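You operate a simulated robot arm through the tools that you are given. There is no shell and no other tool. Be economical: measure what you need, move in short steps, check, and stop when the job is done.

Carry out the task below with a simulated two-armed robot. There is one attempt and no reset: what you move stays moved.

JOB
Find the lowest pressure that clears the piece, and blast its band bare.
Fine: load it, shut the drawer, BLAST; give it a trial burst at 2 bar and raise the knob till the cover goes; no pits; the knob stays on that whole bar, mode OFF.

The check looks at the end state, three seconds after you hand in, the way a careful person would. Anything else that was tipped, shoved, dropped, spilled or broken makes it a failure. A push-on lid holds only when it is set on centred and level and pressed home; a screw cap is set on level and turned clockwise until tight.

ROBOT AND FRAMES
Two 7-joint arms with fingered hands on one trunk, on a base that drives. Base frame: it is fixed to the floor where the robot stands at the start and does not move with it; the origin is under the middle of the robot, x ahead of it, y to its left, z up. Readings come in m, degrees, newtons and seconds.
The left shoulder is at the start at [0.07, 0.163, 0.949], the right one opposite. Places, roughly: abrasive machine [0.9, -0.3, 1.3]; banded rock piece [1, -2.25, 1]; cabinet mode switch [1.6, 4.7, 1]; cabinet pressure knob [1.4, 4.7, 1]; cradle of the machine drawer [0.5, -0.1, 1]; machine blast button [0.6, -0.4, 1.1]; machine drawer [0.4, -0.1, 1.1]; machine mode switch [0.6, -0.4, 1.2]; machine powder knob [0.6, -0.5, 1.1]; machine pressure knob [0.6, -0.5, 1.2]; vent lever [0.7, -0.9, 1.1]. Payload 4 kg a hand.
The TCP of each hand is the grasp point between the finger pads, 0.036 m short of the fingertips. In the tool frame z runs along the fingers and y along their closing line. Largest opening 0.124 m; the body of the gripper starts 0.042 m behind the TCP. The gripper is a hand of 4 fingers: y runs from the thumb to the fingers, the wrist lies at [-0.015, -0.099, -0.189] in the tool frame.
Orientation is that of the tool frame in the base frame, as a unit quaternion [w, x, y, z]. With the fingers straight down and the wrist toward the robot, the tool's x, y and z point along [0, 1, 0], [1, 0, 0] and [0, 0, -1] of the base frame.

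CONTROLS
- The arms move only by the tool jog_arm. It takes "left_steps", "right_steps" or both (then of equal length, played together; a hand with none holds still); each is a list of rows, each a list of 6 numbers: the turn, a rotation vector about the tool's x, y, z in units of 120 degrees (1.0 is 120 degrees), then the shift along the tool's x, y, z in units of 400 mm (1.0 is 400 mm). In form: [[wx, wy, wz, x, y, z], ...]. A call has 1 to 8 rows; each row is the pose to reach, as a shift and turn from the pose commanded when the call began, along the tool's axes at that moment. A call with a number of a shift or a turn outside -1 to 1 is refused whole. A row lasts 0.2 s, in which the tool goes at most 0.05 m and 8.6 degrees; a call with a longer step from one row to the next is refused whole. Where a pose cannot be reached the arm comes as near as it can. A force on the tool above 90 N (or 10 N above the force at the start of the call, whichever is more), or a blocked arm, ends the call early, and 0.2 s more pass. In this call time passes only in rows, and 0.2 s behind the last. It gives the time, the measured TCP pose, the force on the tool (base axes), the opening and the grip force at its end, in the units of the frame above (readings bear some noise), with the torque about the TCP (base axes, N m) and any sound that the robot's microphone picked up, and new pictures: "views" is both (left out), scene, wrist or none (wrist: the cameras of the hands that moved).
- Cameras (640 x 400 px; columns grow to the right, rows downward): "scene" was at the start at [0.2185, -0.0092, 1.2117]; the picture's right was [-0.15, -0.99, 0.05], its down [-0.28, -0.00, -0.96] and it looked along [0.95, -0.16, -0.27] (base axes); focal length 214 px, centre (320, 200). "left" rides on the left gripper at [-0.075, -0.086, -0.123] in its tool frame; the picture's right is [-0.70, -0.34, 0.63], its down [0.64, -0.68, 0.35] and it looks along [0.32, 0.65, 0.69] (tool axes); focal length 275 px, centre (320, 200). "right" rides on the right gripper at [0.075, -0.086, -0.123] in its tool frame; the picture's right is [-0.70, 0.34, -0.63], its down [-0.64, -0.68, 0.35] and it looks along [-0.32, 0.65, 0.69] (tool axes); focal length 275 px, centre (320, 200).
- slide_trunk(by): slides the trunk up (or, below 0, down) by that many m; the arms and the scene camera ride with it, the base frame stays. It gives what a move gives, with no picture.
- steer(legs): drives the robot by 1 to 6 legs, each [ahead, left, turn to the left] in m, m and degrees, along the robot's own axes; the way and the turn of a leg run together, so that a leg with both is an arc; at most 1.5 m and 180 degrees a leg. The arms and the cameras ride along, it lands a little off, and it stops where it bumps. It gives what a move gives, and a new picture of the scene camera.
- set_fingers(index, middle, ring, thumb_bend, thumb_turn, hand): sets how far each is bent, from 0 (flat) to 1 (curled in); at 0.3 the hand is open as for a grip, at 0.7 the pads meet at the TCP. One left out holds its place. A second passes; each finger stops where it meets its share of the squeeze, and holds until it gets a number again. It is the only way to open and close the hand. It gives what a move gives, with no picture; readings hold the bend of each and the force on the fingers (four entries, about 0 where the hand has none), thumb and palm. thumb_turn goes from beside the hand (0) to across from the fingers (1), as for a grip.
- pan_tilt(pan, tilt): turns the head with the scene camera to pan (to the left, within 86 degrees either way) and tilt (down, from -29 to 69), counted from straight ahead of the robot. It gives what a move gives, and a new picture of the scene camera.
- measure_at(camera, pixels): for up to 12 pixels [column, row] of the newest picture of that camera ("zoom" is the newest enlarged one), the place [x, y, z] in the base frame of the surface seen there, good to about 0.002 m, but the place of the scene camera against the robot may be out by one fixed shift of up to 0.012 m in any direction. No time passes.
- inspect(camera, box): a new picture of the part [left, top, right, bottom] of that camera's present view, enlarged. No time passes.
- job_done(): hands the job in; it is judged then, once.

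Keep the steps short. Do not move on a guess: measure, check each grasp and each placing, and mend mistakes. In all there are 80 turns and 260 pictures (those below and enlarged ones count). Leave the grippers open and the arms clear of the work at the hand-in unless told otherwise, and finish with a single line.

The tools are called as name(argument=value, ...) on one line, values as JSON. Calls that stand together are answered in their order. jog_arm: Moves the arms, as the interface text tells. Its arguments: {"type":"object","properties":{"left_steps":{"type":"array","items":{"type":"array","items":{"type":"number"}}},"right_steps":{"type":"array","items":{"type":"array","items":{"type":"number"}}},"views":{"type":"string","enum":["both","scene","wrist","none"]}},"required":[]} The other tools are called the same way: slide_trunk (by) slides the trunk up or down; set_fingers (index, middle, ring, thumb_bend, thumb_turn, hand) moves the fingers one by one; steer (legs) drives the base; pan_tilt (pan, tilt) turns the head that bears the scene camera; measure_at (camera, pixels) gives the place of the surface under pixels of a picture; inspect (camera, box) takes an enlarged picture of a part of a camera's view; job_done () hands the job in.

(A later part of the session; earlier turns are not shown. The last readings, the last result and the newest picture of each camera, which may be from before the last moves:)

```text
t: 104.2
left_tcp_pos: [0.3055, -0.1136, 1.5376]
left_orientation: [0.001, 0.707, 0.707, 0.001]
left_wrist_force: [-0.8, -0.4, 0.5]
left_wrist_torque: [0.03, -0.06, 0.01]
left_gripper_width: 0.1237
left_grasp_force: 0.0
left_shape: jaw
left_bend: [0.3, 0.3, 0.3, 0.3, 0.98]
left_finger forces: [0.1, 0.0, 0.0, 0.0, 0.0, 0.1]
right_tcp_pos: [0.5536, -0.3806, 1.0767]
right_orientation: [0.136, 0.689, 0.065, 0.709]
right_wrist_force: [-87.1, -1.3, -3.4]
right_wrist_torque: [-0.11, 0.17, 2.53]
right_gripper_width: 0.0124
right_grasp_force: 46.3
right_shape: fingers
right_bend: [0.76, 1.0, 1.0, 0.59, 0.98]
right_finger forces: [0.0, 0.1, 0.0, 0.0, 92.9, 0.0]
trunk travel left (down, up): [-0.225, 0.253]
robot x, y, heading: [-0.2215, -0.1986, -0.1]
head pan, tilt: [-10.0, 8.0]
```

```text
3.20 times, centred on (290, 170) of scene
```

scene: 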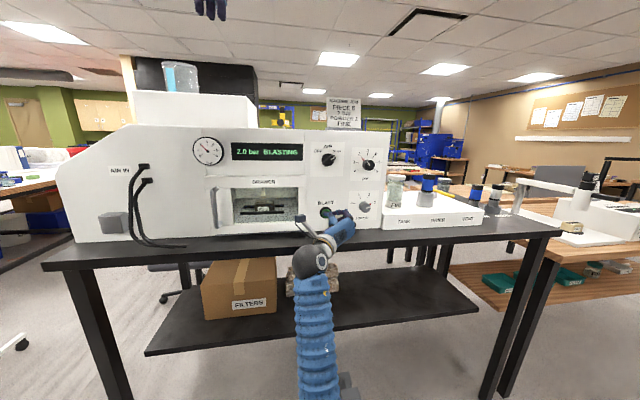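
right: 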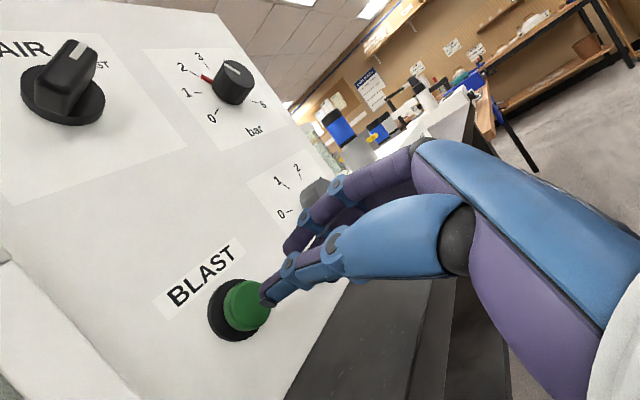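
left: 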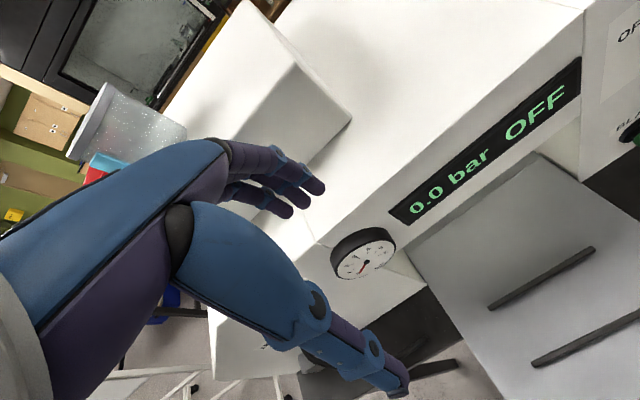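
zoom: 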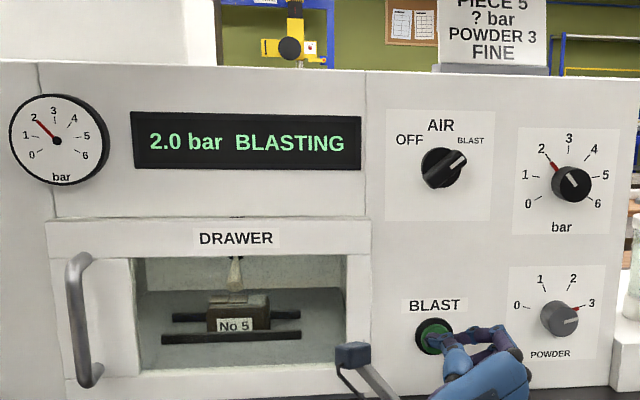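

It is BLASTING at 2.0 bar. I hold about one more second and look at the piece through the window.

set_fingers(hand="left", index=0.3)

inspect(camera="scene", box=[240, 180, 300, 222])

steer(legs=[[-0.032, 0, 0]])

inspect(camera="scene", box=[240, 180, 300, 222])

```text
t: 105.2
left_tcp_pos: [0.3056, -0.1138, 1.538]
left_orientation: [0.001, 0.707, 0.707, 0.0]
left_wrist_force: [0.1, -0.4, 0.6]
left_wrist_torque: [-0.01, 0.01, 0.01]
left_gripper_width: 0.123
left_grasp_force: 0.1
left_shape: fingers
left_bend: [0.3, 0.3, 0.3, 0.3, 0.98]
left_finger forces: [0.0, 0.1, 0.0, 0.0, 0.0, 0.1]
right_tcp_pos: [0.5543, -0.3832, 1.0766]
right_orientation: [0.136, 0.687, 0.065, 0.711]
right_wrist_force: [-35.5, -3.3, 4.2]
right_wrist_torque: [0.02, 0.59, 1.27]
right_gripper_width: 0.0131
right_grasp_force: 14.7
right_shape: fingers
right_bend: [0.76, 1.0, 1.0, 0.58, 0.97]
right_finger forces: [0.0, 0.0, 0.0, 0.1, 29.9, 0.0]
trunk travel left (down, up): [-0.225, 0.253]
robot x, y, heading: [-0.222, -0.1968, -0.2]
head pan, tilt: [-10.0, 8.0]
```

```text
9.52 times, centred on (270, 201) of scene
```

zoom: 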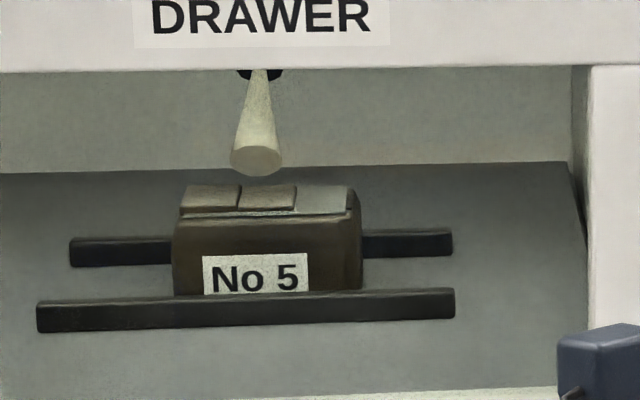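

```text
t: 106.0
left_tcp_pos: [0.2818, -0.1126, 1.5343]
left_orientation: [-0.001, 0.707, 0.707, -0.002]
left_wrist_force: [-1.2, 0.2, 0.0]
left_wrist_torque: [0.01, -0.06, 0.01]
left_gripper_width: 0.1233
left_grasp_force: 0.1
left_shape: fingers
left_bend: [0.3, 0.3, 0.3, 0.3, 0.98]
left_finger forces: [0.1, 0.0, 0.0, 0.0, 0.0, 0.0]
right_tcp_pos: [0.528, -0.3844, 1.0725]
right_orientation: [0.137, 0.69, 0.065, 0.708]
right_wrist_force: [-1.2, 0.4, -0.9]
right_wrist_torque: [0.0, 0.03, 0.03]
right_gripper_width: 0.0124
right_grasp_force: 0.1
right_shape: fingers
right_bend: [0.76, 1.0, 1.0, 0.58, 0.96]
right_finger forces: [0.0, 0.0, 0.0, 0.0, 0.0, 0.0]
trunk travel left (down, up): [-0.225, 0.253]
robot x, y, heading: [-0.2553, -0.1906, -0.2]
head pan, tilt: [-10.0, 8.0]
```

scene: 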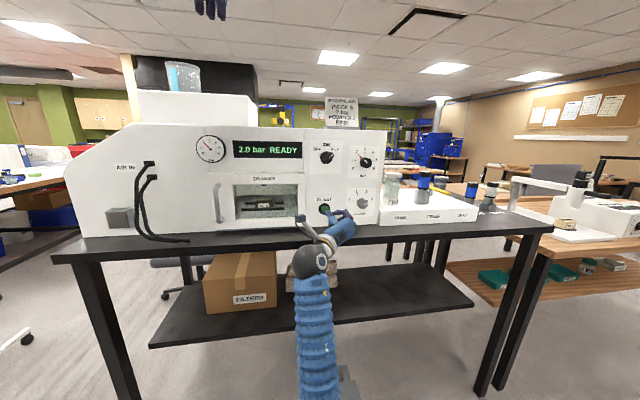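

```text
9.52 times, centred on (270, 201) of scene
```

zoom: 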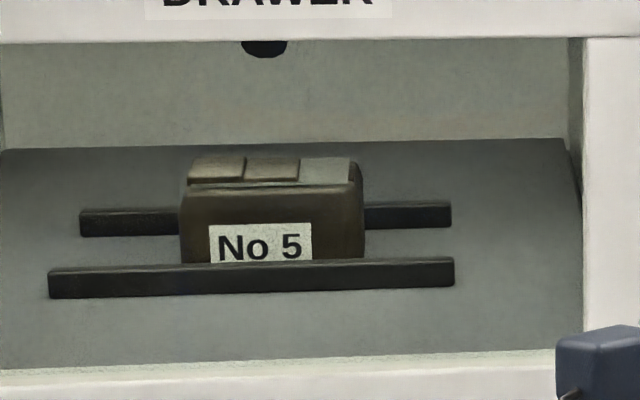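

I compare the piece closely: two thick tiles remain, the right third now looks light grey.

inspect(camera="scene", box=[254, 193, 280, 210])

measure_at(camera="zoom", pixels=[[210, 120], [330, 110], [450, 110], [450, 90], [330, 90], [120, 110], [540, 130]])

```text
16.00 times, centred on (267, 202) of scene
```

zoom: 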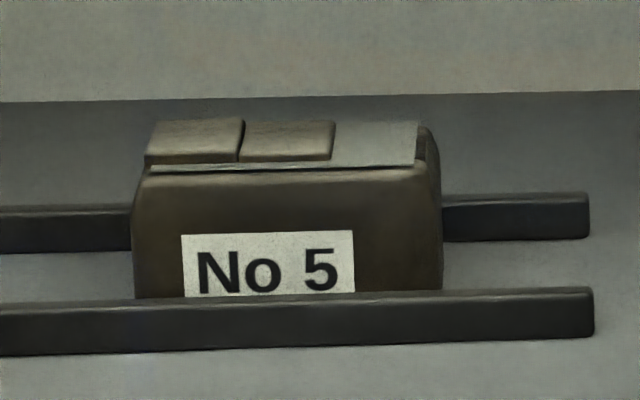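

```text
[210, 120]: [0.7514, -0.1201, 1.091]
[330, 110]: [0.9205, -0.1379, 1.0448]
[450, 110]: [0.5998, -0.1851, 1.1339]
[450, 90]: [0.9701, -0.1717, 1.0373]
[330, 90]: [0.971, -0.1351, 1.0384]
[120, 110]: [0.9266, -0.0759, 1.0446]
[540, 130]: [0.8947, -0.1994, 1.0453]
```

The right third has changed from dark to light grey, the tiles remain: perhaps it just needs longer. I give a longer second burst at 2 bar, then look.

steer(legs=[[0.034, 0, 0]])

set_fingers(hand="left", index=0.3)

set_fingers(hand="left", index=0.3)

inspect(camera="scene", box=[190, 130, 350, 230])

set_fingers(hand="left", index=0.3)

steer(legs=[[-0.034, 0, 0]])

inspect(camera="scene", box=[254, 193, 280, 210])

```text
t: 107.0
left_tcp_pos: [0.3156, -0.116, 1.5336]
left_orientation: [-0.001, 0.709, 0.705, -0.002]
left_wrist_force: [-1.0, 0.6, -0.3]
left_wrist_torque: [0.02, 0.01, -0.02]
left_gripper_width: 0.1227
left_grasp_force: 0.1
left_shape: fingers
left_bend: [0.3, 0.3, 0.3, 0.3, 0.98]
left_finger forces: [0.0, 0.1, 0.0, 0.0, 0.1, 0.0]
right_tcp_pos: [0.5539, -0.3879, 1.0801]
right_orientation: [0.14, 0.686, 0.061, 0.712]
right_wrist_force: [-24.1, 1.4, -3.9]
right_wrist_torque: [-0.12, 0.29, 0.9]
right_gripper_width: 0.0149
right_grasp_force: 13.0
right_shape: fingers
right_bend: [0.76, 1.0, 1.0, 0.57, 0.97]
right_finger forces: [0.0, 0.1, 0.0, 0.0, 25.5, 0.1]
trunk travel left (down, up): [-0.225, 0.253]
robot x, y, heading: [-0.2188, -0.1953, -0.5]
head pan, tilt: [-10.0, 8.0]
stopped in leg 1: the force on the tool passed its limit at 187 N (the readings are from after the stop); the commanded pose is now the measured one
```

scene: 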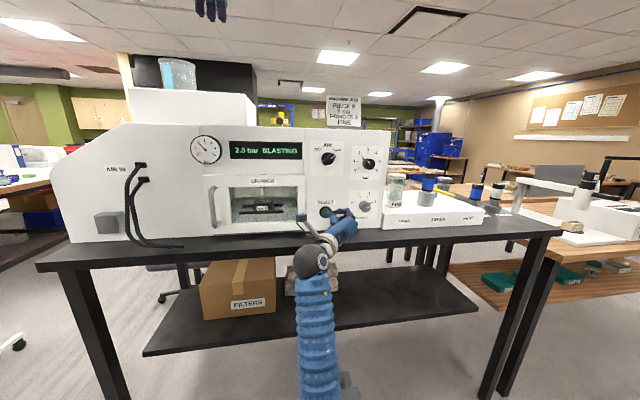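

```text
t: 108.0
left_tcp_pos: [0.3172, -0.1152, 1.5338]
left_orientation: [-0.001, 0.709, 0.705, -0.001]
left_wrist_force: [0.2, 0.4, 0.9]
left_wrist_torque: [0.03, 0.0, 0.01]
left_gripper_width: 0.1227
left_grasp_force: 0.1
left_shape: fingers
left_bend: [0.3, 0.3, 0.3, 0.3, 0.98]
left_finger forces: [0.0, 0.0, 0.0, 0.1, 0.0, 0.0]
right_tcp_pos: [0.5541, -0.3884, 1.0801]
right_orientation: [0.14, 0.685, 0.06, 0.712]
right_wrist_force: [-26.6, 1.2, -4.7]
right_wrist_torque: [-0.18, 0.32, 0.95]
right_gripper_width: 0.0149
right_grasp_force: 14.1
right_shape: fingers
right_bend: [0.76, 1.0, 1.0, 0.57, 0.97]
right_finger forces: [0.0, 0.0, 0.0, 0.0, 27.9, 0.0]
trunk travel left (down, up): [-0.225, 0.253]
robot x, y, heading: [-0.2186, -0.1957, -0.2]
head pan, tilt: [-10.0, 8.0]
```

```text
t: 109.0
left_tcp_pos: [0.3161, -0.1147, 1.5331]
left_orientation: [-0.002, 0.708, 0.706, -0.001]
left_wrist_force: [1.1, 0.0, 0.4]
left_wrist_torque: [0.0, 0.0, -0.01]
left_gripper_width: 0.1227
left_grasp_force: 0.0
left_shape: fingers
left_bend: [0.3, 0.3, 0.3, 0.3, 0.98]
left_finger forces: [0.0, 0.1, 0.0, 0.0, 0.0, 0.0]
right_tcp_pos: [0.5535, -0.3881, 1.0804]
right_orientation: [0.141, 0.686, 0.06, 0.712]
right_wrist_force: [-27.4, 1.0, -4.4]
right_wrist_torque: [-0.19, 0.32, 0.96]
right_gripper_width: 0.0148
right_grasp_force: 14.0
right_shape: fingers
right_bend: [0.76, 1.0, 1.0, 0.57, 0.97]
right_finger forces: [0.0, 0.0, 0.0, 0.1, 28.3, 0.0]
trunk travel left (down, up): [-0.225, 0.253]
robot x, y, heading: [-0.2182, -0.1953, -0.0]
head pan, tilt: [-10.0, 8.0]
```

```text
4.00 times, centred on (270, 180) of scene
```

zoom: 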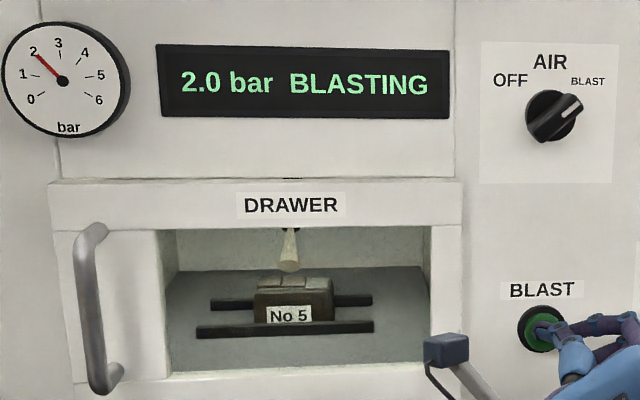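

```text
t: 110.0
left_tcp_pos: [0.3161, -0.114, 1.5343]
left_orientation: [-0.001, 0.708, 0.707, -0.002]
left_wrist_force: [0.0, -1.1, 0.0]
left_wrist_torque: [0.02, 0.0, -0.01]
left_gripper_width: 0.1229
left_grasp_force: 0.0
left_shape: fingers
left_bend: [0.3, 0.3, 0.3, 0.3, 0.98]
left_finger forces: [0.0, 0.0, 0.0, 0.0, 0.0, 0.0]
right_tcp_pos: [0.5544, -0.3881, 1.0794]
right_orientation: [0.14, 0.685, 0.06, 0.712]
right_wrist_force: [-27.8, 1.3, -4.7]
right_wrist_torque: [-0.13, 0.3, 0.93]
right_gripper_width: 0.0146
right_grasp_force: 13.9
right_shape: fingers
right_bend: [0.76, 1.0, 1.0, 0.57, 0.97]
right_finger forces: [0.0, 0.1, 0.0, 0.1, 28.1, 0.1]
trunk travel left (down, up): [-0.225, 0.253]
robot x, y, heading: [-0.2166, -0.1974, -0.5]
head pan, tilt: [-10.0, 8.0]
```

```text
t: 110.8
left_tcp_pos: [0.282, -0.1141, 1.5342]
left_orientation: [-0.001, 0.708, 0.706, 0.0]
left_wrist_force: [-0.5, -0.5, -0.2]
left_wrist_torque: [0.0, -0.06, -0.01]
left_gripper_width: 0.123
left_grasp_force: 0.1
left_shape: fingers
left_bend: [0.3, 0.3, 0.3, 0.3, 0.98]
left_finger forces: [0.0, 0.1, 0.0, 0.0, 0.0, 0.0]
right_tcp_pos: [0.5204, -0.3868, 1.0804]
right_orientation: [0.14, 0.686, 0.06, 0.712]
right_wrist_force: [0.0, -0.2, -0.8]
right_wrist_torque: [0.01, 0.03, -0.01]
right_gripper_width: 0.0134
right_grasp_force: 0.0
right_shape: fingers
right_bend: [0.76, 1.0, 1.0, 0.57, 0.96]
right_finger forces: [0.1, 0.0, 0.0, 0.1, 0.1, 0.1]
trunk travel left (down, up): [-0.225, 0.253]
robot x, y, heading: [-0.2535, -0.1993, -0.5]
head pan, tilt: [-10.0, 8.0]
```

scene: 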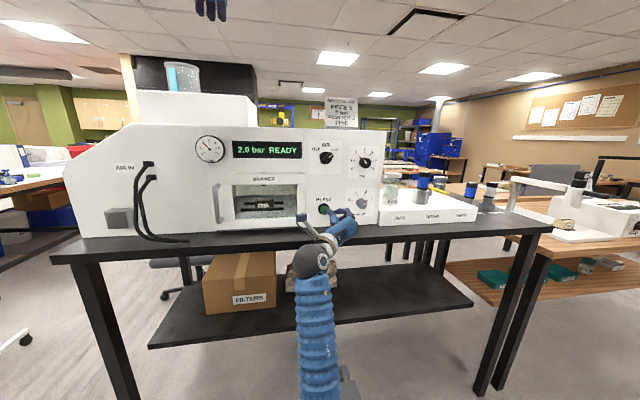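

```text
16.00 times, centred on (267, 202) of scene
```

zoom: 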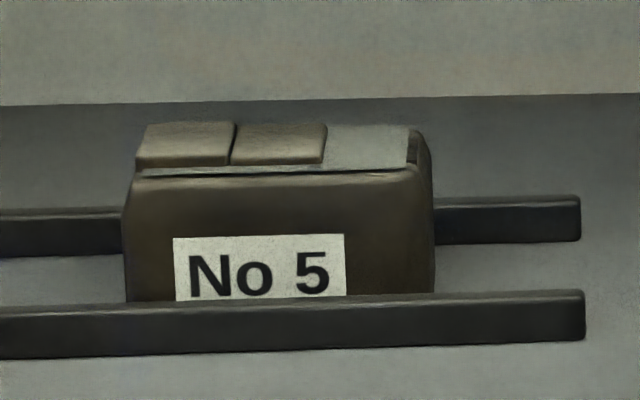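

No change after about 4 s at 2 bar, so I go to 3. I retract, swing back to the pressure knob at the earlier gripping orientation and open the fingers.

jog_arm(right_steps=[[0, 0, 0, 0, 0, -0.12], [0.009, 0.002, -0.057, 0.043, 0.053, -0.112], [0.018, 0.004, -0.113, 0.087, 0.105, -0.104], [0.027, 0.006, -0.17, 0.13, 0.158, -0.096], [0.036, 0.008, -0.226, 0.173, 0.21, -0.088], [0.045, 0.01, -0.283, 0.216, 0.263, -0.08], [0.055, 0.012, -0.34, 0.26, 0.316, -0.072], [0.0637, 0.0138, -0.396, 0.3028, 0.3686, -0.0646]], views="none")

set_fingers(hand="right", index=0.42, middle=0.45, ring=0.42, thumb_bend=0.45)

jog_arm(right_steps=[[0, 0, 0, 0, 0, 0]], views="wrist")

```text
t: 112.6
left_tcp_pos: [0.2845, -0.1158, 1.5329]
left_orientation: [-0.002, 0.708, 0.706, -0.002]
left_wrist_force: [-0.3, -0.4, 0.1]
left_wrist_torque: [0.0, 0.01, 0.02]
left_gripper_width: 0.123
left_grasp_force: 0.1
left_shape: fingers
left_bend: [0.3, 0.3, 0.3, 0.3, 0.98]
left_finger forces: [0.0, 0.1, 0.1, 0.0, 0.0, 0.1]
right_tcp_pos: [0.4795, -0.4913, 1.2335]
right_orientation: [0.367, 0.601, 0.38, 0.6]
right_wrist_force: [0.4, -0.4, -1.3]
right_wrist_torque: [-0.01, -0.01, 0.0]
right_gripper_width: 0.013
right_grasp_force: 0.1
right_shape: fingers
right_bend: [0.76, 1.0, 1.0, 0.57, 0.96]
right_finger forces: [0.0, 0.0, 0.1, 0.1, 0.0, 0.1]
trunk travel left (down, up): [-0.225, 0.253]
robot x, y, heading: [-0.254, -0.1976, -0.4]
head pan, tilt: [-10.0, 8.0]
```

```text
t: 113.6
left_tcp_pos: [0.2843, -0.1141, 1.5333]
left_orientation: [-0.001, 0.708, 0.706, -0.002]
left_wrist_force: [-0.4, -0.3, 0.4]
left_wrist_torque: [0.0, 0.01, -0.02]
left_gripper_width: 0.1231
left_grasp_force: 0.1
left_shape: fingers
left_bend: [0.3, 0.3, 0.3, 0.3, 0.98]
left_finger forces: [0.0, 0.0, 0.0, 0.0, 0.1, 0.1]
right_tcp_pos: [0.4789, -0.4904, 1.2341]
right_orientation: [0.369, 0.6, 0.38, 0.599]
right_wrist_force: [0.1, -0.1, -0.1]
right_wrist_torque: [-0.04, -0.01, 0.0]
right_gripper_width: 0.0819
right_grasp_force: 0.0
right_shape: fingers
right_bend: [0.42, 0.45, 0.42, 0.45, 0.97]
right_finger forces: [0.0, 0.1, 0.0, 0.0, 0.1, 0.0]
trunk travel left (down, up): [-0.225, 0.253]
robot x, y, heading: [-0.2527, -0.1971, -0.0]
head pan, tilt: [-10.0, 8.0]
```

```text
t: 114.0
left_tcp_pos: [0.285, -0.1135, 1.533]
left_orientation: [-0.002, 0.707, 0.707, -0.002]
left_wrist_force: [0.5, 0.3, 0.5]
left_wrist_torque: [0.02, 0.03, 0.03]
left_gripper_width: 0.1231
left_grasp_force: 0.0
left_shape: fingers
left_bend: [0.3, 0.3, 0.3, 0.3, 0.98]
left_finger forces: [0.0, 0.1, 0.1, 0.0, 0.0, 0.0]
right_tcp_pos: [0.4786, -0.4899, 1.2347]
right_orientation: [0.369, 0.601, 0.38, 0.599]
right_wrist_force: [1.0, -0.1, -0.2]
right_wrist_torque: [0.0, -0.01, 0.02]
right_gripper_width: 0.0822
right_grasp_force: 0.0
right_shape: fingers
right_bend: [0.42, 0.45, 0.42, 0.45, 0.97]
right_finger forces: [0.0, 0.0, 0.1, 0.1, 0.0, 0.1]
trunk travel left (down, up): [-0.225, 0.253]
robot x, y, heading: [-0.2537, -0.1941, -0.2]
head pan, tilt: [-10.0, 8.0]
```

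right: 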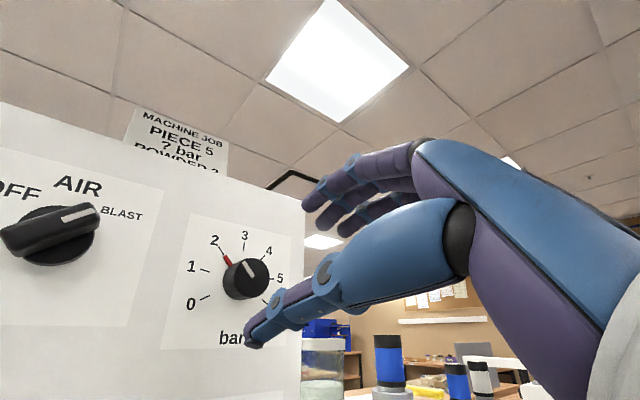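

Pose is exact. I advance, pinch, roll 36° and read the display and pointer.

jog_arm(right_steps=[[0, 0, 0, 0, 0.003, 0.08], [0, 0, 0, 0, 0.003, 0.15], [0, 0, 0, 0, 0.003, 0.211]], views="none")

set_fingers(hand="right", index=0.66, middle=0.68, ring=0.66, thumb_bend=0.68)

jog_arm(right_steps=[[0, 0, 0.06, 0, 0, 0], [0, 0, 0.12, 0, 0, 0], [0, 0, 0.18, 0, 0, 0], [0, 0, 0.24, 0, 0, 0], [0, 0, 0.3, 0, 0, 0]], views="wrist")

inspect(camera="right", box=[180, 160, 360, 340])

inspect(camera="scene", box=[190, 120, 390, 220])

```text
t: 114.8
left_tcp_pos: [0.2849, -0.1151, 1.5336]
left_orientation: [-0.002, 0.708, 0.707, -0.003]
left_wrist_force: [0.0, 0.2, -0.3]
left_wrist_torque: [0.02, 0.0, 0.01]
left_gripper_width: 0.1228
left_grasp_force: 0.0
left_shape: fingers
left_bend: [0.3, 0.3, 0.3, 0.3, 0.98]
left_finger forces: [0.0, 0.1, 0.0, 0.0, 0.1, 0.0]
right_tcp_pos: [0.5632, -0.4897, 1.2346]
right_orientation: [0.368, 0.6, 0.38, 0.6]
right_wrist_force: [-0.4, 0.4, 0.1]
right_wrist_torque: [-0.06, 0.01, 0.0]
right_gripper_width: 0.082
right_grasp_force: 0.1
right_shape: fingers
right_bend: [0.42, 0.45, 0.42, 0.45, 0.97]
right_finger forces: [0.0, 0.1, 0.0, 0.0, 0.0, 0.0]
trunk travel left (down, up): [-0.225, 0.253]
robot x, y, heading: [-0.2505, -0.196, -0.3]
head pan, tilt: [-10.0, 8.0]
```

```text
t: 115.8
left_tcp_pos: [0.2843, -0.1152, 1.5334]
left_orientation: [-0.001, 0.707, 0.707, -0.002]
left_wrist_force: [-0.4, -0.8, 0.3]
left_wrist_torque: [0.06, -0.03, 0.0]
left_gripper_width: 0.1232
left_grasp_force: 0.1
left_shape: fingers
left_bend: [0.3, 0.3, 0.3, 0.3, 0.98]
left_finger forces: [0.1, 0.1, 0.0, 0.0, 0.0, 0.0]
right_tcp_pos: [0.5627, -0.4904, 1.2335]
right_orientation: [0.369, 0.6, 0.38, 0.599]
right_wrist_force: [-3.1, -2.3, 1.1]
right_wrist_torque: [0.01, -0.19, -0.24]
right_gripper_width: 0.0293
right_grasp_force: 12.7
right_shape: fingers
right_bend: [0.62, 0.61, 0.66, 0.63, 0.97]
right_finger forces: [4.1, 9.9, 0.1, 0.1, 10.9, 0.0]
trunk travel left (down, up): [-0.225, 0.253]
robot x, y, heading: [-0.2522, -0.196, -0.3]
head pan, tilt: [-10.0, 8.0]
```

```text
t: 117.0
left_tcp_pos: [0.2841, -0.1155, 1.5332]
left_orientation: [-0.001, 0.708, 0.707, -0.001]
left_wrist_force: [0.9, 0.5, 0.5]
left_wrist_torque: [0.01, 0.02, 0.05]
left_gripper_width: 0.1227
left_grasp_force: 0.0
left_shape: fingers
left_bend: [0.3, 0.3, 0.3, 0.3, 0.98]
left_finger forces: [0.0, 0.0, 0.0, 0.0, 0.0, 0.1]
right_tcp_pos: [0.5625, -0.4917, 1.2349]
right_orientation: [0.165, 0.689, 0.174, 0.684]
right_wrist_force: [2.5, -1.0, 5.6]
right_wrist_torque: [-0.07, -0.2, -0.2]
right_gripper_width: 0.0289
right_grasp_force: 12.6
right_shape: fingers
right_bend: [0.62, 0.61, 0.66, 0.64, 0.96]
right_finger forces: [5.7, 9.3, 0.0, 0.1, 10.2, 0.0]
trunk travel left (down, up): [-0.225, 0.253]
robot x, y, heading: [-0.2493, -0.1977, -0.4]
head pan, tilt: [-10.0, 8.0]
```

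right: 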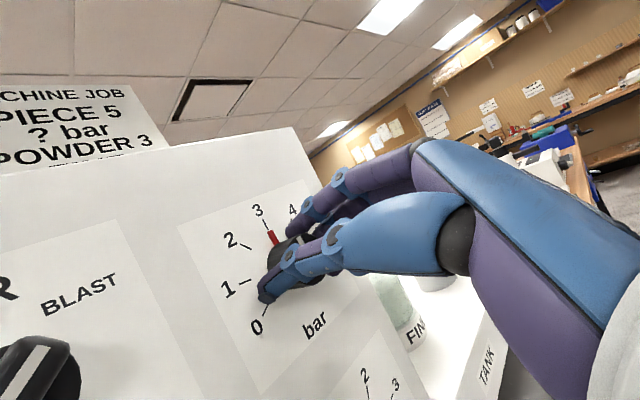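

```text
2.22 times, centred on (270, 250) of right
```

zoom: 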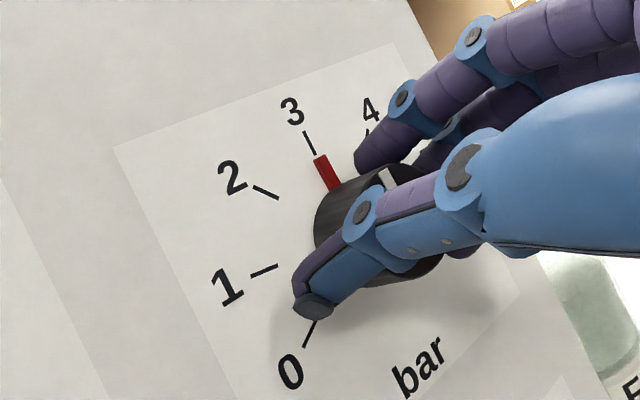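

```text
3.20 times, centred on (290, 170) of scene
```

zoom: 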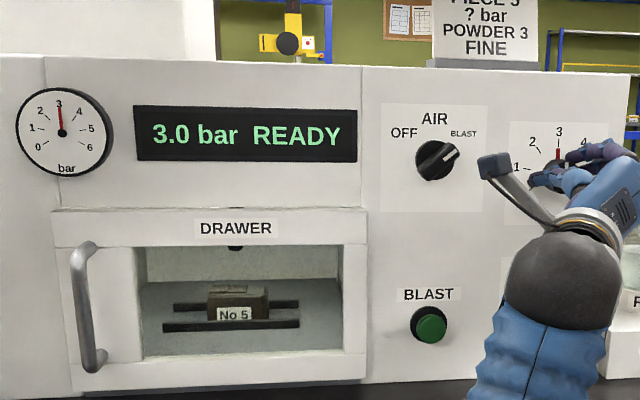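

3.0 bar READY, pointer on 3. I release, draw back, go to the known button pose with curled fingers, press, hold about 2 s, back off and look.

set_fingers(hand="right", index=0.42, middle=0.45, ring=0.42, thumb_bend=0.45)

jog_arm(right_steps=[[0, 0, 0, 0, 0, -0.11], [0, 0, 0, 0, 0, -0.22]], views="none")

set_fingers(hand="right", index=1.0, middle=1.0, ring=1.0, thumb_bend=0.58)

jog_arm(right_steps=[[-0.013, 0.001, 0.019, -0.046, -0.084, 0], [-0.025, 0.003, 0.038, -0.091, -0.167, 0], [-0.038, 0.004, 0.057, -0.137, -0.251, 0], [-0.051, 0.005, 0.076, -0.182, -0.334, 0], [-0.0633, 0.0066, 0.0953, -0.228, -0.418, 0], [-0.0633, 0.0066, 0.0953, -0.228, -0.418, 0.11]], views="wrist")

measure_at(camera="right", pixels=[[265, 298], [270, 298], [262, 303], [245, 303], [238, 315]])

```text
t: 118.0
left_tcp_pos: [0.2845, -0.1147, 1.5339]
left_orientation: [-0.003, 0.708, 0.706, -0.001]
left_wrist_force: [0.8, 0.5, -0.5]
left_wrist_torque: [-0.01, 0.01, -0.02]
left_gripper_width: 0.1231
left_grasp_force: 0.0
left_shape: fingers
left_bend: [0.3, 0.3, 0.3, 0.3, 0.98]
left_finger forces: [0.0, 0.0, 0.0, 0.0, 0.0, 0.0]
right_tcp_pos: [0.562, -0.4914, 1.2346]
right_orientation: [0.165, 0.689, 0.176, 0.684]
right_wrist_force: [0.0, 0.0, 0.0]
right_wrist_torque: [0.03, 0.02, -0.02]
right_gripper_width: 0.0822
right_grasp_force: 0.1
right_shape: fingers
right_bend: [0.42, 0.45, 0.42, 0.45, 0.97]
right_finger forces: [0.1, 0.0, 0.1, 0.0, 0.1, 0.1]
trunk travel left (down, up): [-0.225, 0.253]
robot x, y, heading: [-0.2506, -0.1988, -0.1]
head pan, tilt: [-10.0, 8.0]
```

```text
t: 118.6
left_tcp_pos: [0.284, -0.1146, 1.5333]
left_orientation: [-0.001, 0.708, 0.706, -0.001]
left_wrist_force: [0.0, 0.6, -0.1]
left_wrist_torque: [0.03, 0.01, -0.02]
left_gripper_width: 0.123
left_grasp_force: 0.0
left_shape: fingers
left_bend: [0.3, 0.3, 0.3, 0.3, 0.98]
left_finger forces: [0.0, 0.0, 0.1, 0.1, 0.1, 0.0]
right_tcp_pos: [0.4686, -0.4981, 1.2516]
right_orientation: [0.174, 0.684, 0.173, 0.687]
right_wrist_force: [-1.2, 0.5, 0.1]
right_wrist_torque: [-0.02, 0.0, 0.0]
right_gripper_width: 0.0823
right_grasp_force: 0.1
right_shape: fingers
right_bend: [0.42, 0.45, 0.42, 0.45, 0.97]
right_finger forces: [0.0, 0.0, 0.0, 0.1, 0.0, 0.0]
trunk travel left (down, up): [-0.225, 0.253]
robot x, y, heading: [-0.2556, -0.1962, -0.1]
head pan, tilt: [-10.0, 8.0]
```

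```text
t: 119.6
left_tcp_pos: [0.2848, -0.1151, 1.5338]
left_orientation: [-0.002, 0.708, 0.706, -0.002]
left_wrist_force: [-0.2, 0.4, 0.3]
left_wrist_torque: [0.01, -0.03, 0.04]
left_gripper_width: 0.123
left_grasp_force: 0.1
left_shape: fingers
left_bend: [0.3, 0.3, 0.3, 0.3, 0.98]
left_finger forces: [0.1, 0.0, 0.1, 0.1, 0.0, 0.1]
right_tcp_pos: [0.4696, -0.4977, 1.2479]
right_orientation: [0.174, 0.684, 0.175, 0.686]
right_wrist_force: [-0.5, -0.1, 0.1]
right_wrist_torque: [-0.03, 0.0, 0.01]
right_gripper_width: 0.0179
right_grasp_force: 0.2
right_shape: fingers
right_bend: [0.79, 1.0, 1.0, 0.55, 0.97]
right_finger forces: [0.0, 0.0, 0.1, 0.0, 0.1, 0.0]
trunk travel left (down, up): [-0.225, 0.253]
robot x, y, heading: [-0.2501, -0.1959, 0.0]
head pan, tilt: [-10.0, 8.0]
```

```text
t: 120.9
left_tcp_pos: [0.2851, -0.1141, 1.5337]
left_orientation: [-0.002, 0.708, 0.707, -0.001]
left_wrist_force: [0.7, 0.0, -0.8]
left_wrist_torque: [0.03, 0.02, 0.02]
left_gripper_width: 0.1233
left_grasp_force: 0.1
left_shape: fingers
left_bend: [0.3, 0.3, 0.3, 0.3, 0.98]
left_finger forces: [0.0, 0.1, 0.0, 0.0, 0.0, 0.0]
right_tcp_pos: [0.475, -0.4305, 1.0996]
right_orientation: [0.209, 0.665, 0.082, 0.712]
right_wrist_force: [-0.4, -0.7, 0.0]
right_wrist_torque: [0.01, -0.01, 0.0]
right_gripper_width: 0.0182
right_grasp_force: 0.0
right_shape: fingers
right_bend: [0.79, 1.0, 1.0, 0.55, 0.97]
right_finger forces: [0.1, 0.0, 0.0, 0.0, 0.0, 0.1]
trunk travel left (down, up): [-0.225, 0.253]
robot x, y, heading: [-0.2492, -0.1967, -0.1]
head pan, tilt: [-10.0, 8.0]
stopped in row 6 (right hand): the arm was blocked; the commanded pose is now the measured one
```

right: 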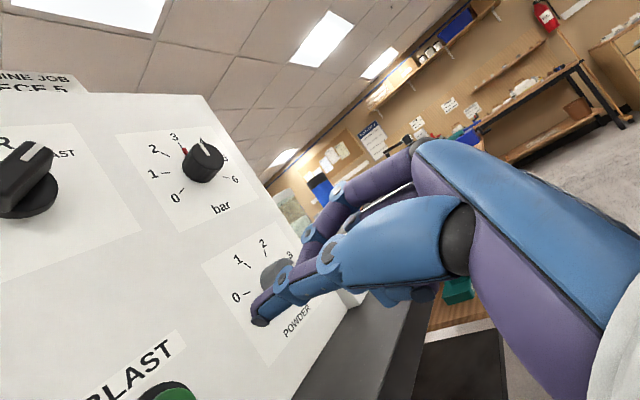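

```text
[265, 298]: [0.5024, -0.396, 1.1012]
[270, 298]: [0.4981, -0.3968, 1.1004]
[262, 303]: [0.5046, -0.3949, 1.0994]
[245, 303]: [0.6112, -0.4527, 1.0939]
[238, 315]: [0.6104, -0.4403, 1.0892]
```

Only the arm's limit stopped it short; the thumb tip is at (0.505, −0.395, 1.10). I line up with trunk (−0.025) and base (left 0.044) instead, then drive ahead 0.087 to press, hold, watch, back off.

slide_trunk(by=-0.025)

steer(legs=[[0, 0.044, 0], [0.086, 0, 0]])

inspect(camera="scene", box=[190, 130, 390, 240])

set_fingers(hand="left", index=0.3)

inspect(camera="scene", box=[190, 130, 390, 240])

steer(legs=[[-0.04, 0, 0]])

inspect(camera="scene", box=[240, 185, 300, 225])

jog_arm(right_steps=[[0, 0, 0, 0, 0, 0]], views="wrist")

```text
t: 121.5
left_tcp_pos: [0.2888, -0.1158, 1.5085]
left_orientation: [-0.004, 0.708, 0.706, -0.005]
left_wrist_force: [-0.2, 0.5, -0.2]
left_wrist_torque: [0.0, -0.01, 0.0]
left_gripper_width: 0.1228
left_grasp_force: 0.0
left_shape: fingers
left_bend: [0.3, 0.3, 0.3, 0.3, 0.98]
left_finger forces: [0.0, 0.1, 0.1, 0.0, 0.0, 0.0]
right_tcp_pos: [0.4758, -0.4635, 1.0815]
right_orientation: [0.27, 0.652, 0.106, 0.701]
right_wrist_force: [0.5, 0.2, 0.8]
right_wrist_torque: [0.01, 0.02, 0.01]
right_gripper_width: 0.0182
right_grasp_force: 0.1
right_shape: fingers
right_bend: [0.79, 1.0, 1.0, 0.55, 0.97]
right_finger forces: [0.0, 0.0, 0.1, 0.0, 0.1, 0.0]
trunk travel left (down, up): [-0.205, 0.273]
robot x, y, heading: [-0.2503, -0.1975, -0.1]
head pan, tilt: [-10.0, 8.0]
stopped: the arm was blocked; the commanded pose is now the measured one
```

```text
t: 123.0
left_tcp_pos: [0.3732, -0.0752, 1.5082]
left_orientation: [-0.004, 0.709, 0.705, -0.004]
left_wrist_force: [-0.1, -0.1, -0.1]
left_wrist_torque: [0.02, 0.02, -0.01]
left_gripper_width: 0.123
left_grasp_force: 0.1
left_shape: fingers
left_bend: [0.3, 0.3, 0.3, 0.3, 0.98]
left_finger forces: [0.0, 0.0, 0.1, 0.0, 0.0, 0.1]
right_tcp_pos: [0.5605, -0.4233, 1.0819]
right_orientation: [0.271, 0.652, 0.105, 0.701]
right_wrist_force: [0.8, 0.4, -0.8]
right_wrist_torque: [-0.02, -0.02, -0.02]
right_gripper_width: 0.0182
right_grasp_force: 0.0
right_shape: fingers
right_bend: [0.79, 1.0, 1.0, 0.55, 0.97]
right_finger forces: [0.0, 0.1, 0.1, 0.0, 0.0, 0.0]
trunk travel left (down, up): [-0.205, 0.273]
robot x, y, heading: [-0.1652, -0.1533, -0.5]
head pan, tilt: [-10.0, 8.0]
```

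scene: 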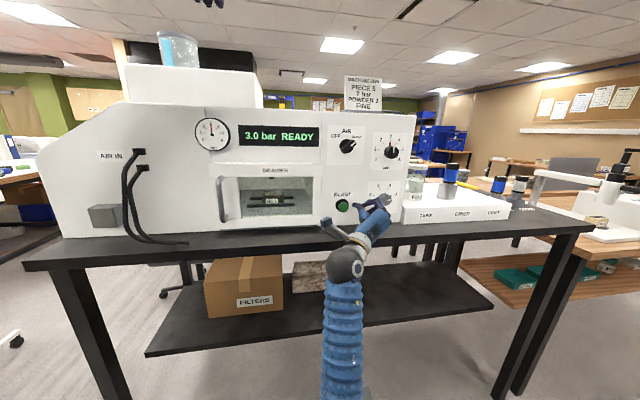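

```text
3.20 times, centred on (290, 185) of scene
```

zoom: 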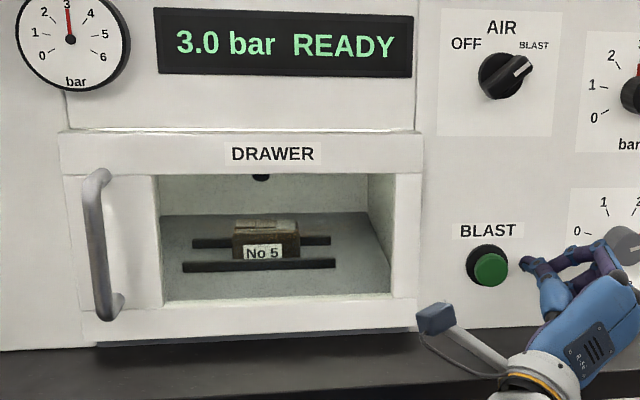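

```text
t: 124.0
left_tcp_pos: [0.3716, -0.0746, 1.5098]
left_orientation: [-0.003, 0.709, 0.705, -0.003]
left_wrist_force: [-0.4, 0.0, 1.0]
left_wrist_torque: [-0.02, 0.0, -0.01]
left_gripper_width: 0.123
left_grasp_force: 0.1
left_shape: fingers
left_bend: [0.3, 0.3, 0.3, 0.3, 0.98]
left_finger forces: [0.0, 0.1, 0.0, 0.0, 0.0, 0.0]
right_tcp_pos: [0.558, -0.4233, 1.0832]
right_orientation: [0.271, 0.652, 0.104, 0.701]
right_wrist_force: [0.1, 0.8, -0.1]
right_wrist_torque: [0.03, -0.01, -0.04]
right_gripper_width: 0.0181
right_grasp_force: 0.1
right_shape: fingers
right_bend: [0.79, 1.0, 1.0, 0.55, 0.97]
right_finger forces: [0.0, 0.0, 0.0, 0.0, 0.0, 0.0]
trunk travel left (down, up): [-0.205, 0.273]
robot x, y, heading: [-0.1672, -0.1552, -0.5]
head pan, tilt: [-10.0, 8.0]
```

```text
3.20 times, centred on (290, 185) of scene
```

zoom: 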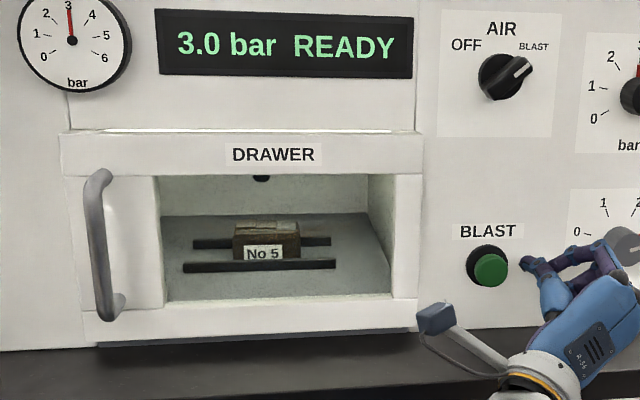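

```text
t: 124.9
left_tcp_pos: [0.3265, -0.0749, 1.5125]
left_orientation: [-0.002, 0.71, 0.704, -0.002]
left_wrist_force: [0.0, 0.2, 0.2]
left_wrist_torque: [0.02, -0.12, 0.05]
left_gripper_width: 0.1229
left_grasp_force: 0.2
left_shape: fingers
left_bend: [0.3, 0.3, 0.3, 0.3, 0.98]
left_finger forces: [0.0, 0.1, 0.0, 0.0, 0.1, 0.0]
right_tcp_pos: [0.516, -0.4237, 1.0848]
right_orientation: [0.271, 0.65, 0.104, 0.702]
right_wrist_force: [-1.2, -0.3, 0.1]
right_wrist_torque: [0.0, 0.07, 0.0]
right_gripper_width: 0.0182
right_grasp_force: 0.1
right_shape: fingers
right_bend: [0.79, 1.0, 1.0, 0.55, 0.97]
right_finger forces: [0.0, 0.0, 0.0, 0.0, 0.1, 0.0]
trunk travel left (down, up): [-0.205, 0.273]
robot x, y, heading: [-0.2079, -0.1514, -0.6]
head pan, tilt: [-10.0, 8.0]
```

scene: 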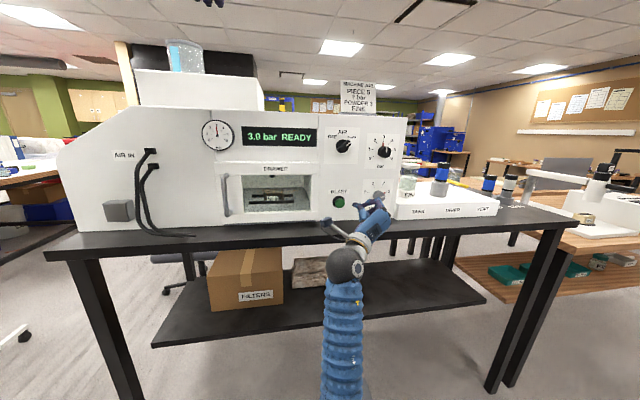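

```text
10.00 times, centred on (270, 205) of scene
```

zoom: 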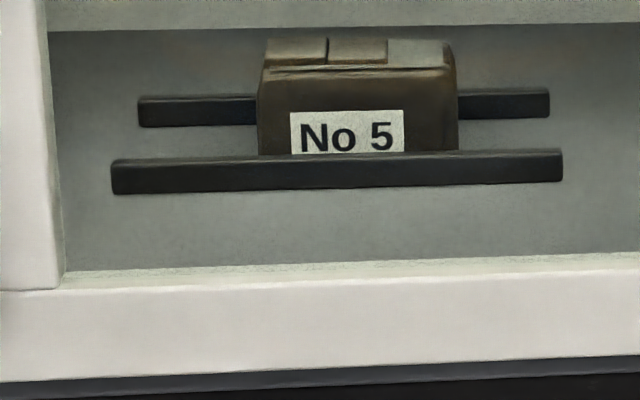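

```text
t: 125.3
left_tcp_pos: [0.3299, -0.0739, 1.511]
left_orientation: [-0.003, 0.709, 0.705, -0.003]
left_wrist_force: [0.0, 0.0, 0.0]
left_wrist_torque: [-0.01, -0.02, 0.0]
left_gripper_width: 0.1231
left_grasp_force: 0.1
left_shape: fingers
left_bend: [0.3, 0.3, 0.3, 0.3, 0.98]
left_finger forces: [0.1, 0.0, 0.1, 0.1, 0.0, 0.0]
right_tcp_pos: [0.5179, -0.4238, 1.083]
right_orientation: [0.27, 0.652, 0.104, 0.701]
right_wrist_force: [-1.0, 0.6, -0.6]
right_wrist_torque: [-0.01, 0.0, -0.02]
right_gripper_width: 0.0181
right_grasp_force: 0.2
right_shape: fingers
right_bend: [0.79, 1.0, 1.0, 0.55, 0.97]
right_finger forces: [0.1, 0.0, 0.1, 0.0, 0.0, 0.0]
trunk travel left (down, up): [-0.205, 0.273]
robot x, y, heading: [-0.2057, -0.1553, -0.2]
head pan, tilt: [-10.0, 8.0]
```

right: 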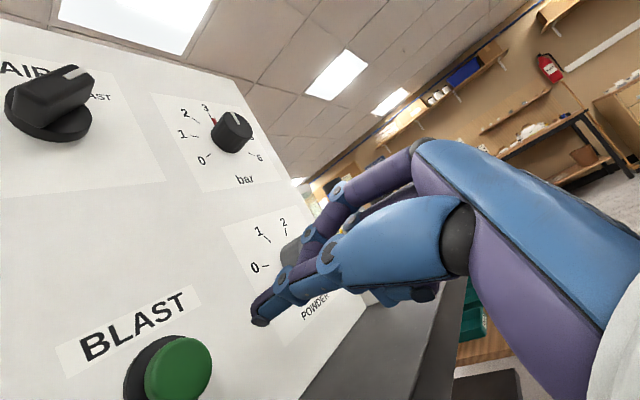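

The arm limit also shifted the hand, so the thumb stood ~3.5 cm right of the button. From the zoom the tip is level with it. I go left 0.036 and ahead 0.052.

steer(legs=[[0, 0.036, 0], [0.052, 0, 0]])

inspect(camera="scene", box=[190, 130, 390, 240])

set_fingers(hand="left", index=0.3)

inspect(camera="scene", box=[190, 130, 390, 240])

```text
t: 126.9
left_tcp_pos: [0.372, -0.0419, 1.5139]
left_orientation: [-0.001, 0.711, 0.703, 0.0]
left_wrist_force: [0.0, -0.2, -0.3]
left_wrist_torque: [0.02, 0.01, 0.03]
left_gripper_width: 0.1233
left_grasp_force: 0.1
left_shape: fingers
left_bend: [0.3, 0.3, 0.3, 0.3, 0.98]
left_finger forces: [0.1, 0.1, 0.0, 0.0, 0.0, 0.0]
right_tcp_pos: [0.5479, -0.3955, 1.0974]
right_orientation: [0.279, 0.642, 0.096, 0.708]
right_wrist_force: [-82.4, 0.3, -3.2]
right_wrist_torque: [-0.07, 1.28, 2.78]
right_gripper_width: 0.0214
right_grasp_force: 42.5
right_shape: fingers
right_bend: [0.8, 1.0, 1.0, 0.55, 0.99]
right_finger forces: [0.1, 0.0, 0.0, 0.0, 85.0, 0.0]
trunk travel left (down, up): [-0.205, 0.273]
robot x, y, heading: [-0.1597, -0.1173, -1.0]
head pan, tilt: [-10.0, 8.0]
stopped in leg 2: the force on the tool passed its limit at 243 N (the readings are from after the stop); the commanded pose is now the measured one
```

scene: 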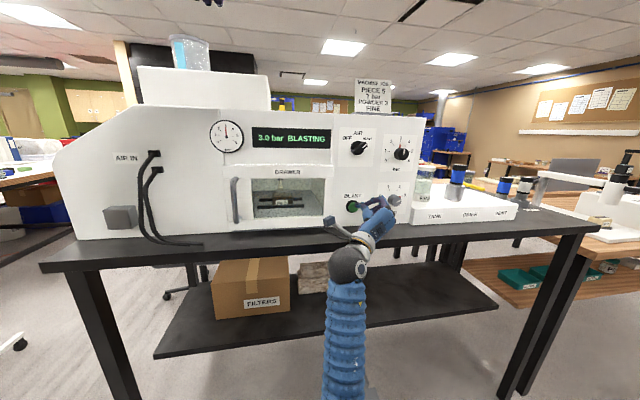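

```text
3.20 times, centred on (290, 185) of scene
```

zoom: 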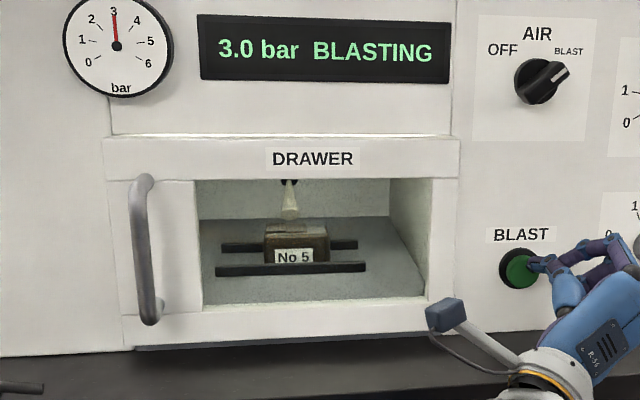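

```text
t: 127.9
left_tcp_pos: [0.3707, -0.0387, 1.515]
left_orientation: [0.001, 0.711, 0.703, -0.001]
left_wrist_force: [0.0, 0.3, -0.1]
left_wrist_torque: [-0.02, 0.01, -0.01]
left_gripper_width: 0.1234
left_grasp_force: 0.1
left_shape: fingers
left_bend: [0.3, 0.3, 0.3, 0.3, 0.98]
left_finger forces: [0.0, 0.1, 0.0, 0.0, 0.0, 0.0]
right_tcp_pos: [0.5468, -0.3947, 1.0969]
right_orientation: [0.277, 0.642, 0.095, 0.709]
right_wrist_force: [-85.9, -2.5, -0.6]
right_wrist_torque: [0.0, 1.17, 2.59]
right_gripper_width: 0.0221
right_grasp_force: 44.8
right_shape: fingers
right_bend: [0.8, 1.0, 1.0, 0.55, 0.99]
right_finger forces: [0.1, 0.1, 0.0, 0.0, 89.6, 0.1]
trunk travel left (down, up): [-0.205, 0.273]
robot x, y, heading: [-0.1592, -0.1176, -0.5]
head pan, tilt: [-10.0, 8.0]
```

```text
3.20 times, centred on (290, 185) of scene
```

zoom: 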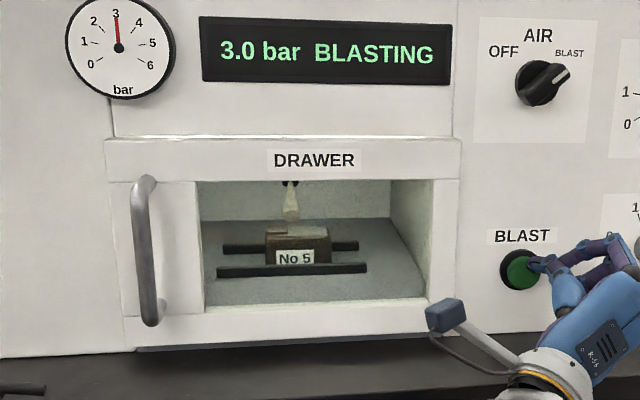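

3.0 bar BLASTING, and the second tile has gone: 3 bar clears it. I keep holding and watch the piece.

inspect(camera="scene", box=[260, 190, 310, 222])

set_fingers(hand="left", index=0.3)

inspect(camera="scene", box=[260, 190, 310, 222])

set_fingers(hand="left", index=0.3)

inspect(camera="scene", box=[260, 190, 310, 222])

```text
12.50 times, centred on (285, 206) of scene
```

zoom: 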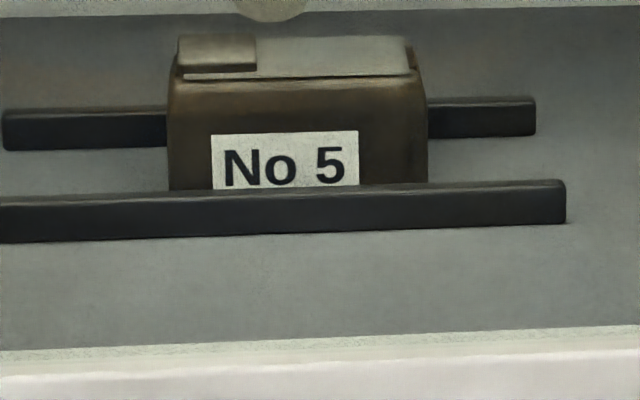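

```text
t: 128.9
left_tcp_pos: [0.3714, -0.0402, 1.5149]
left_orientation: [0.001, 0.71, 0.704, -0.001]
left_wrist_force: [-0.1, 0.5, 0.5]
left_wrist_torque: [0.0, -0.01, -0.03]
left_gripper_width: 0.1229
left_grasp_force: 0.0
left_shape: fingers
left_bend: [0.3, 0.3, 0.3, 0.3, 0.98]
left_finger forces: [0.0, 0.0, 0.0, 0.0, 0.0, 0.0]
right_tcp_pos: [0.5471, -0.3943, 1.0977]
right_orientation: [0.277, 0.641, 0.096, 0.709]
right_wrist_force: [-37.2, -2.7, 5.2]
right_wrist_torque: [0.01, 1.37, 1.48]
right_gripper_width: 0.0242
right_grasp_force: 12.1
right_shape: fingers
right_bend: [0.81, 1.0, 1.0, 0.55, 0.99]
right_finger forces: [0.0, 0.0, 0.0, 0.0, 23.7, 0.0]
trunk travel left (down, up): [-0.205, 0.273]
robot x, y, heading: [-0.1573, -0.1148, -0.5]
head pan, tilt: [-10.0, 8.0]
```

```text
12.50 times, centred on (285, 206) of scene
```

zoom: 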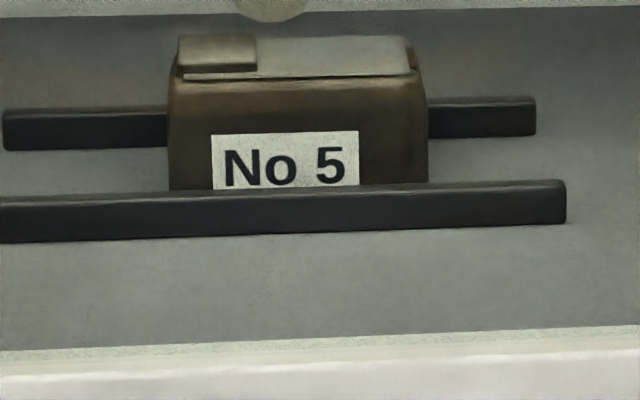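

```text
t: 129.9
left_tcp_pos: [0.371, -0.0387, 1.5146]
left_orientation: [0.0, 0.71, 0.704, -0.001]
left_wrist_force: [0.4, -0.2, 0.0]
left_wrist_torque: [0.01, 0.03, -0.03]
left_gripper_width: 0.123
left_grasp_force: 0.0
left_shape: fingers
left_bend: [0.3, 0.3, 0.3, 0.3, 0.98]
left_finger forces: [0.0, 0.0, 0.1, 0.1, 0.0, 0.0]
right_tcp_pos: [0.5475, -0.3945, 1.0975]
right_orientation: [0.277, 0.641, 0.096, 0.709]
right_wrist_force: [-119.3, 3.0, -6.7]
right_wrist_torque: [-0.08, 1.33, 4.0]
right_gripper_width: 0.0271
right_grasp_force: 64.0
right_shape: fingers
right_bend: [0.83, 1.0, 1.0, 0.55, 0.98]
right_finger forces: [0.0, 0.0, 0.0, 0.0, 128.4, 0.0]
trunk travel left (down, up): [-0.205, 0.273]
robot x, y, heading: [-0.1588, -0.1167, -0.5]
head pan, tilt: [-10.0, 8.0]
```

```text
12.50 times, centred on (285, 206) of scene
```

zoom: 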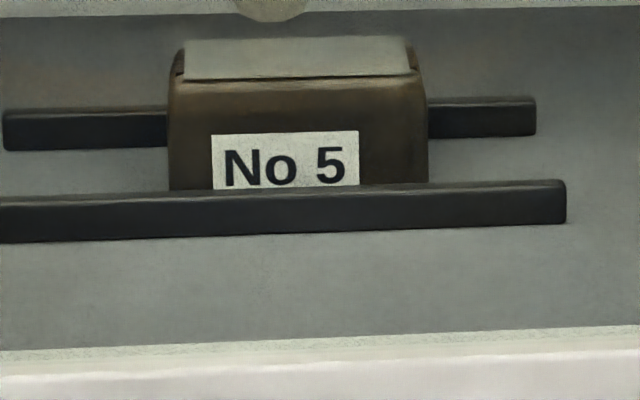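

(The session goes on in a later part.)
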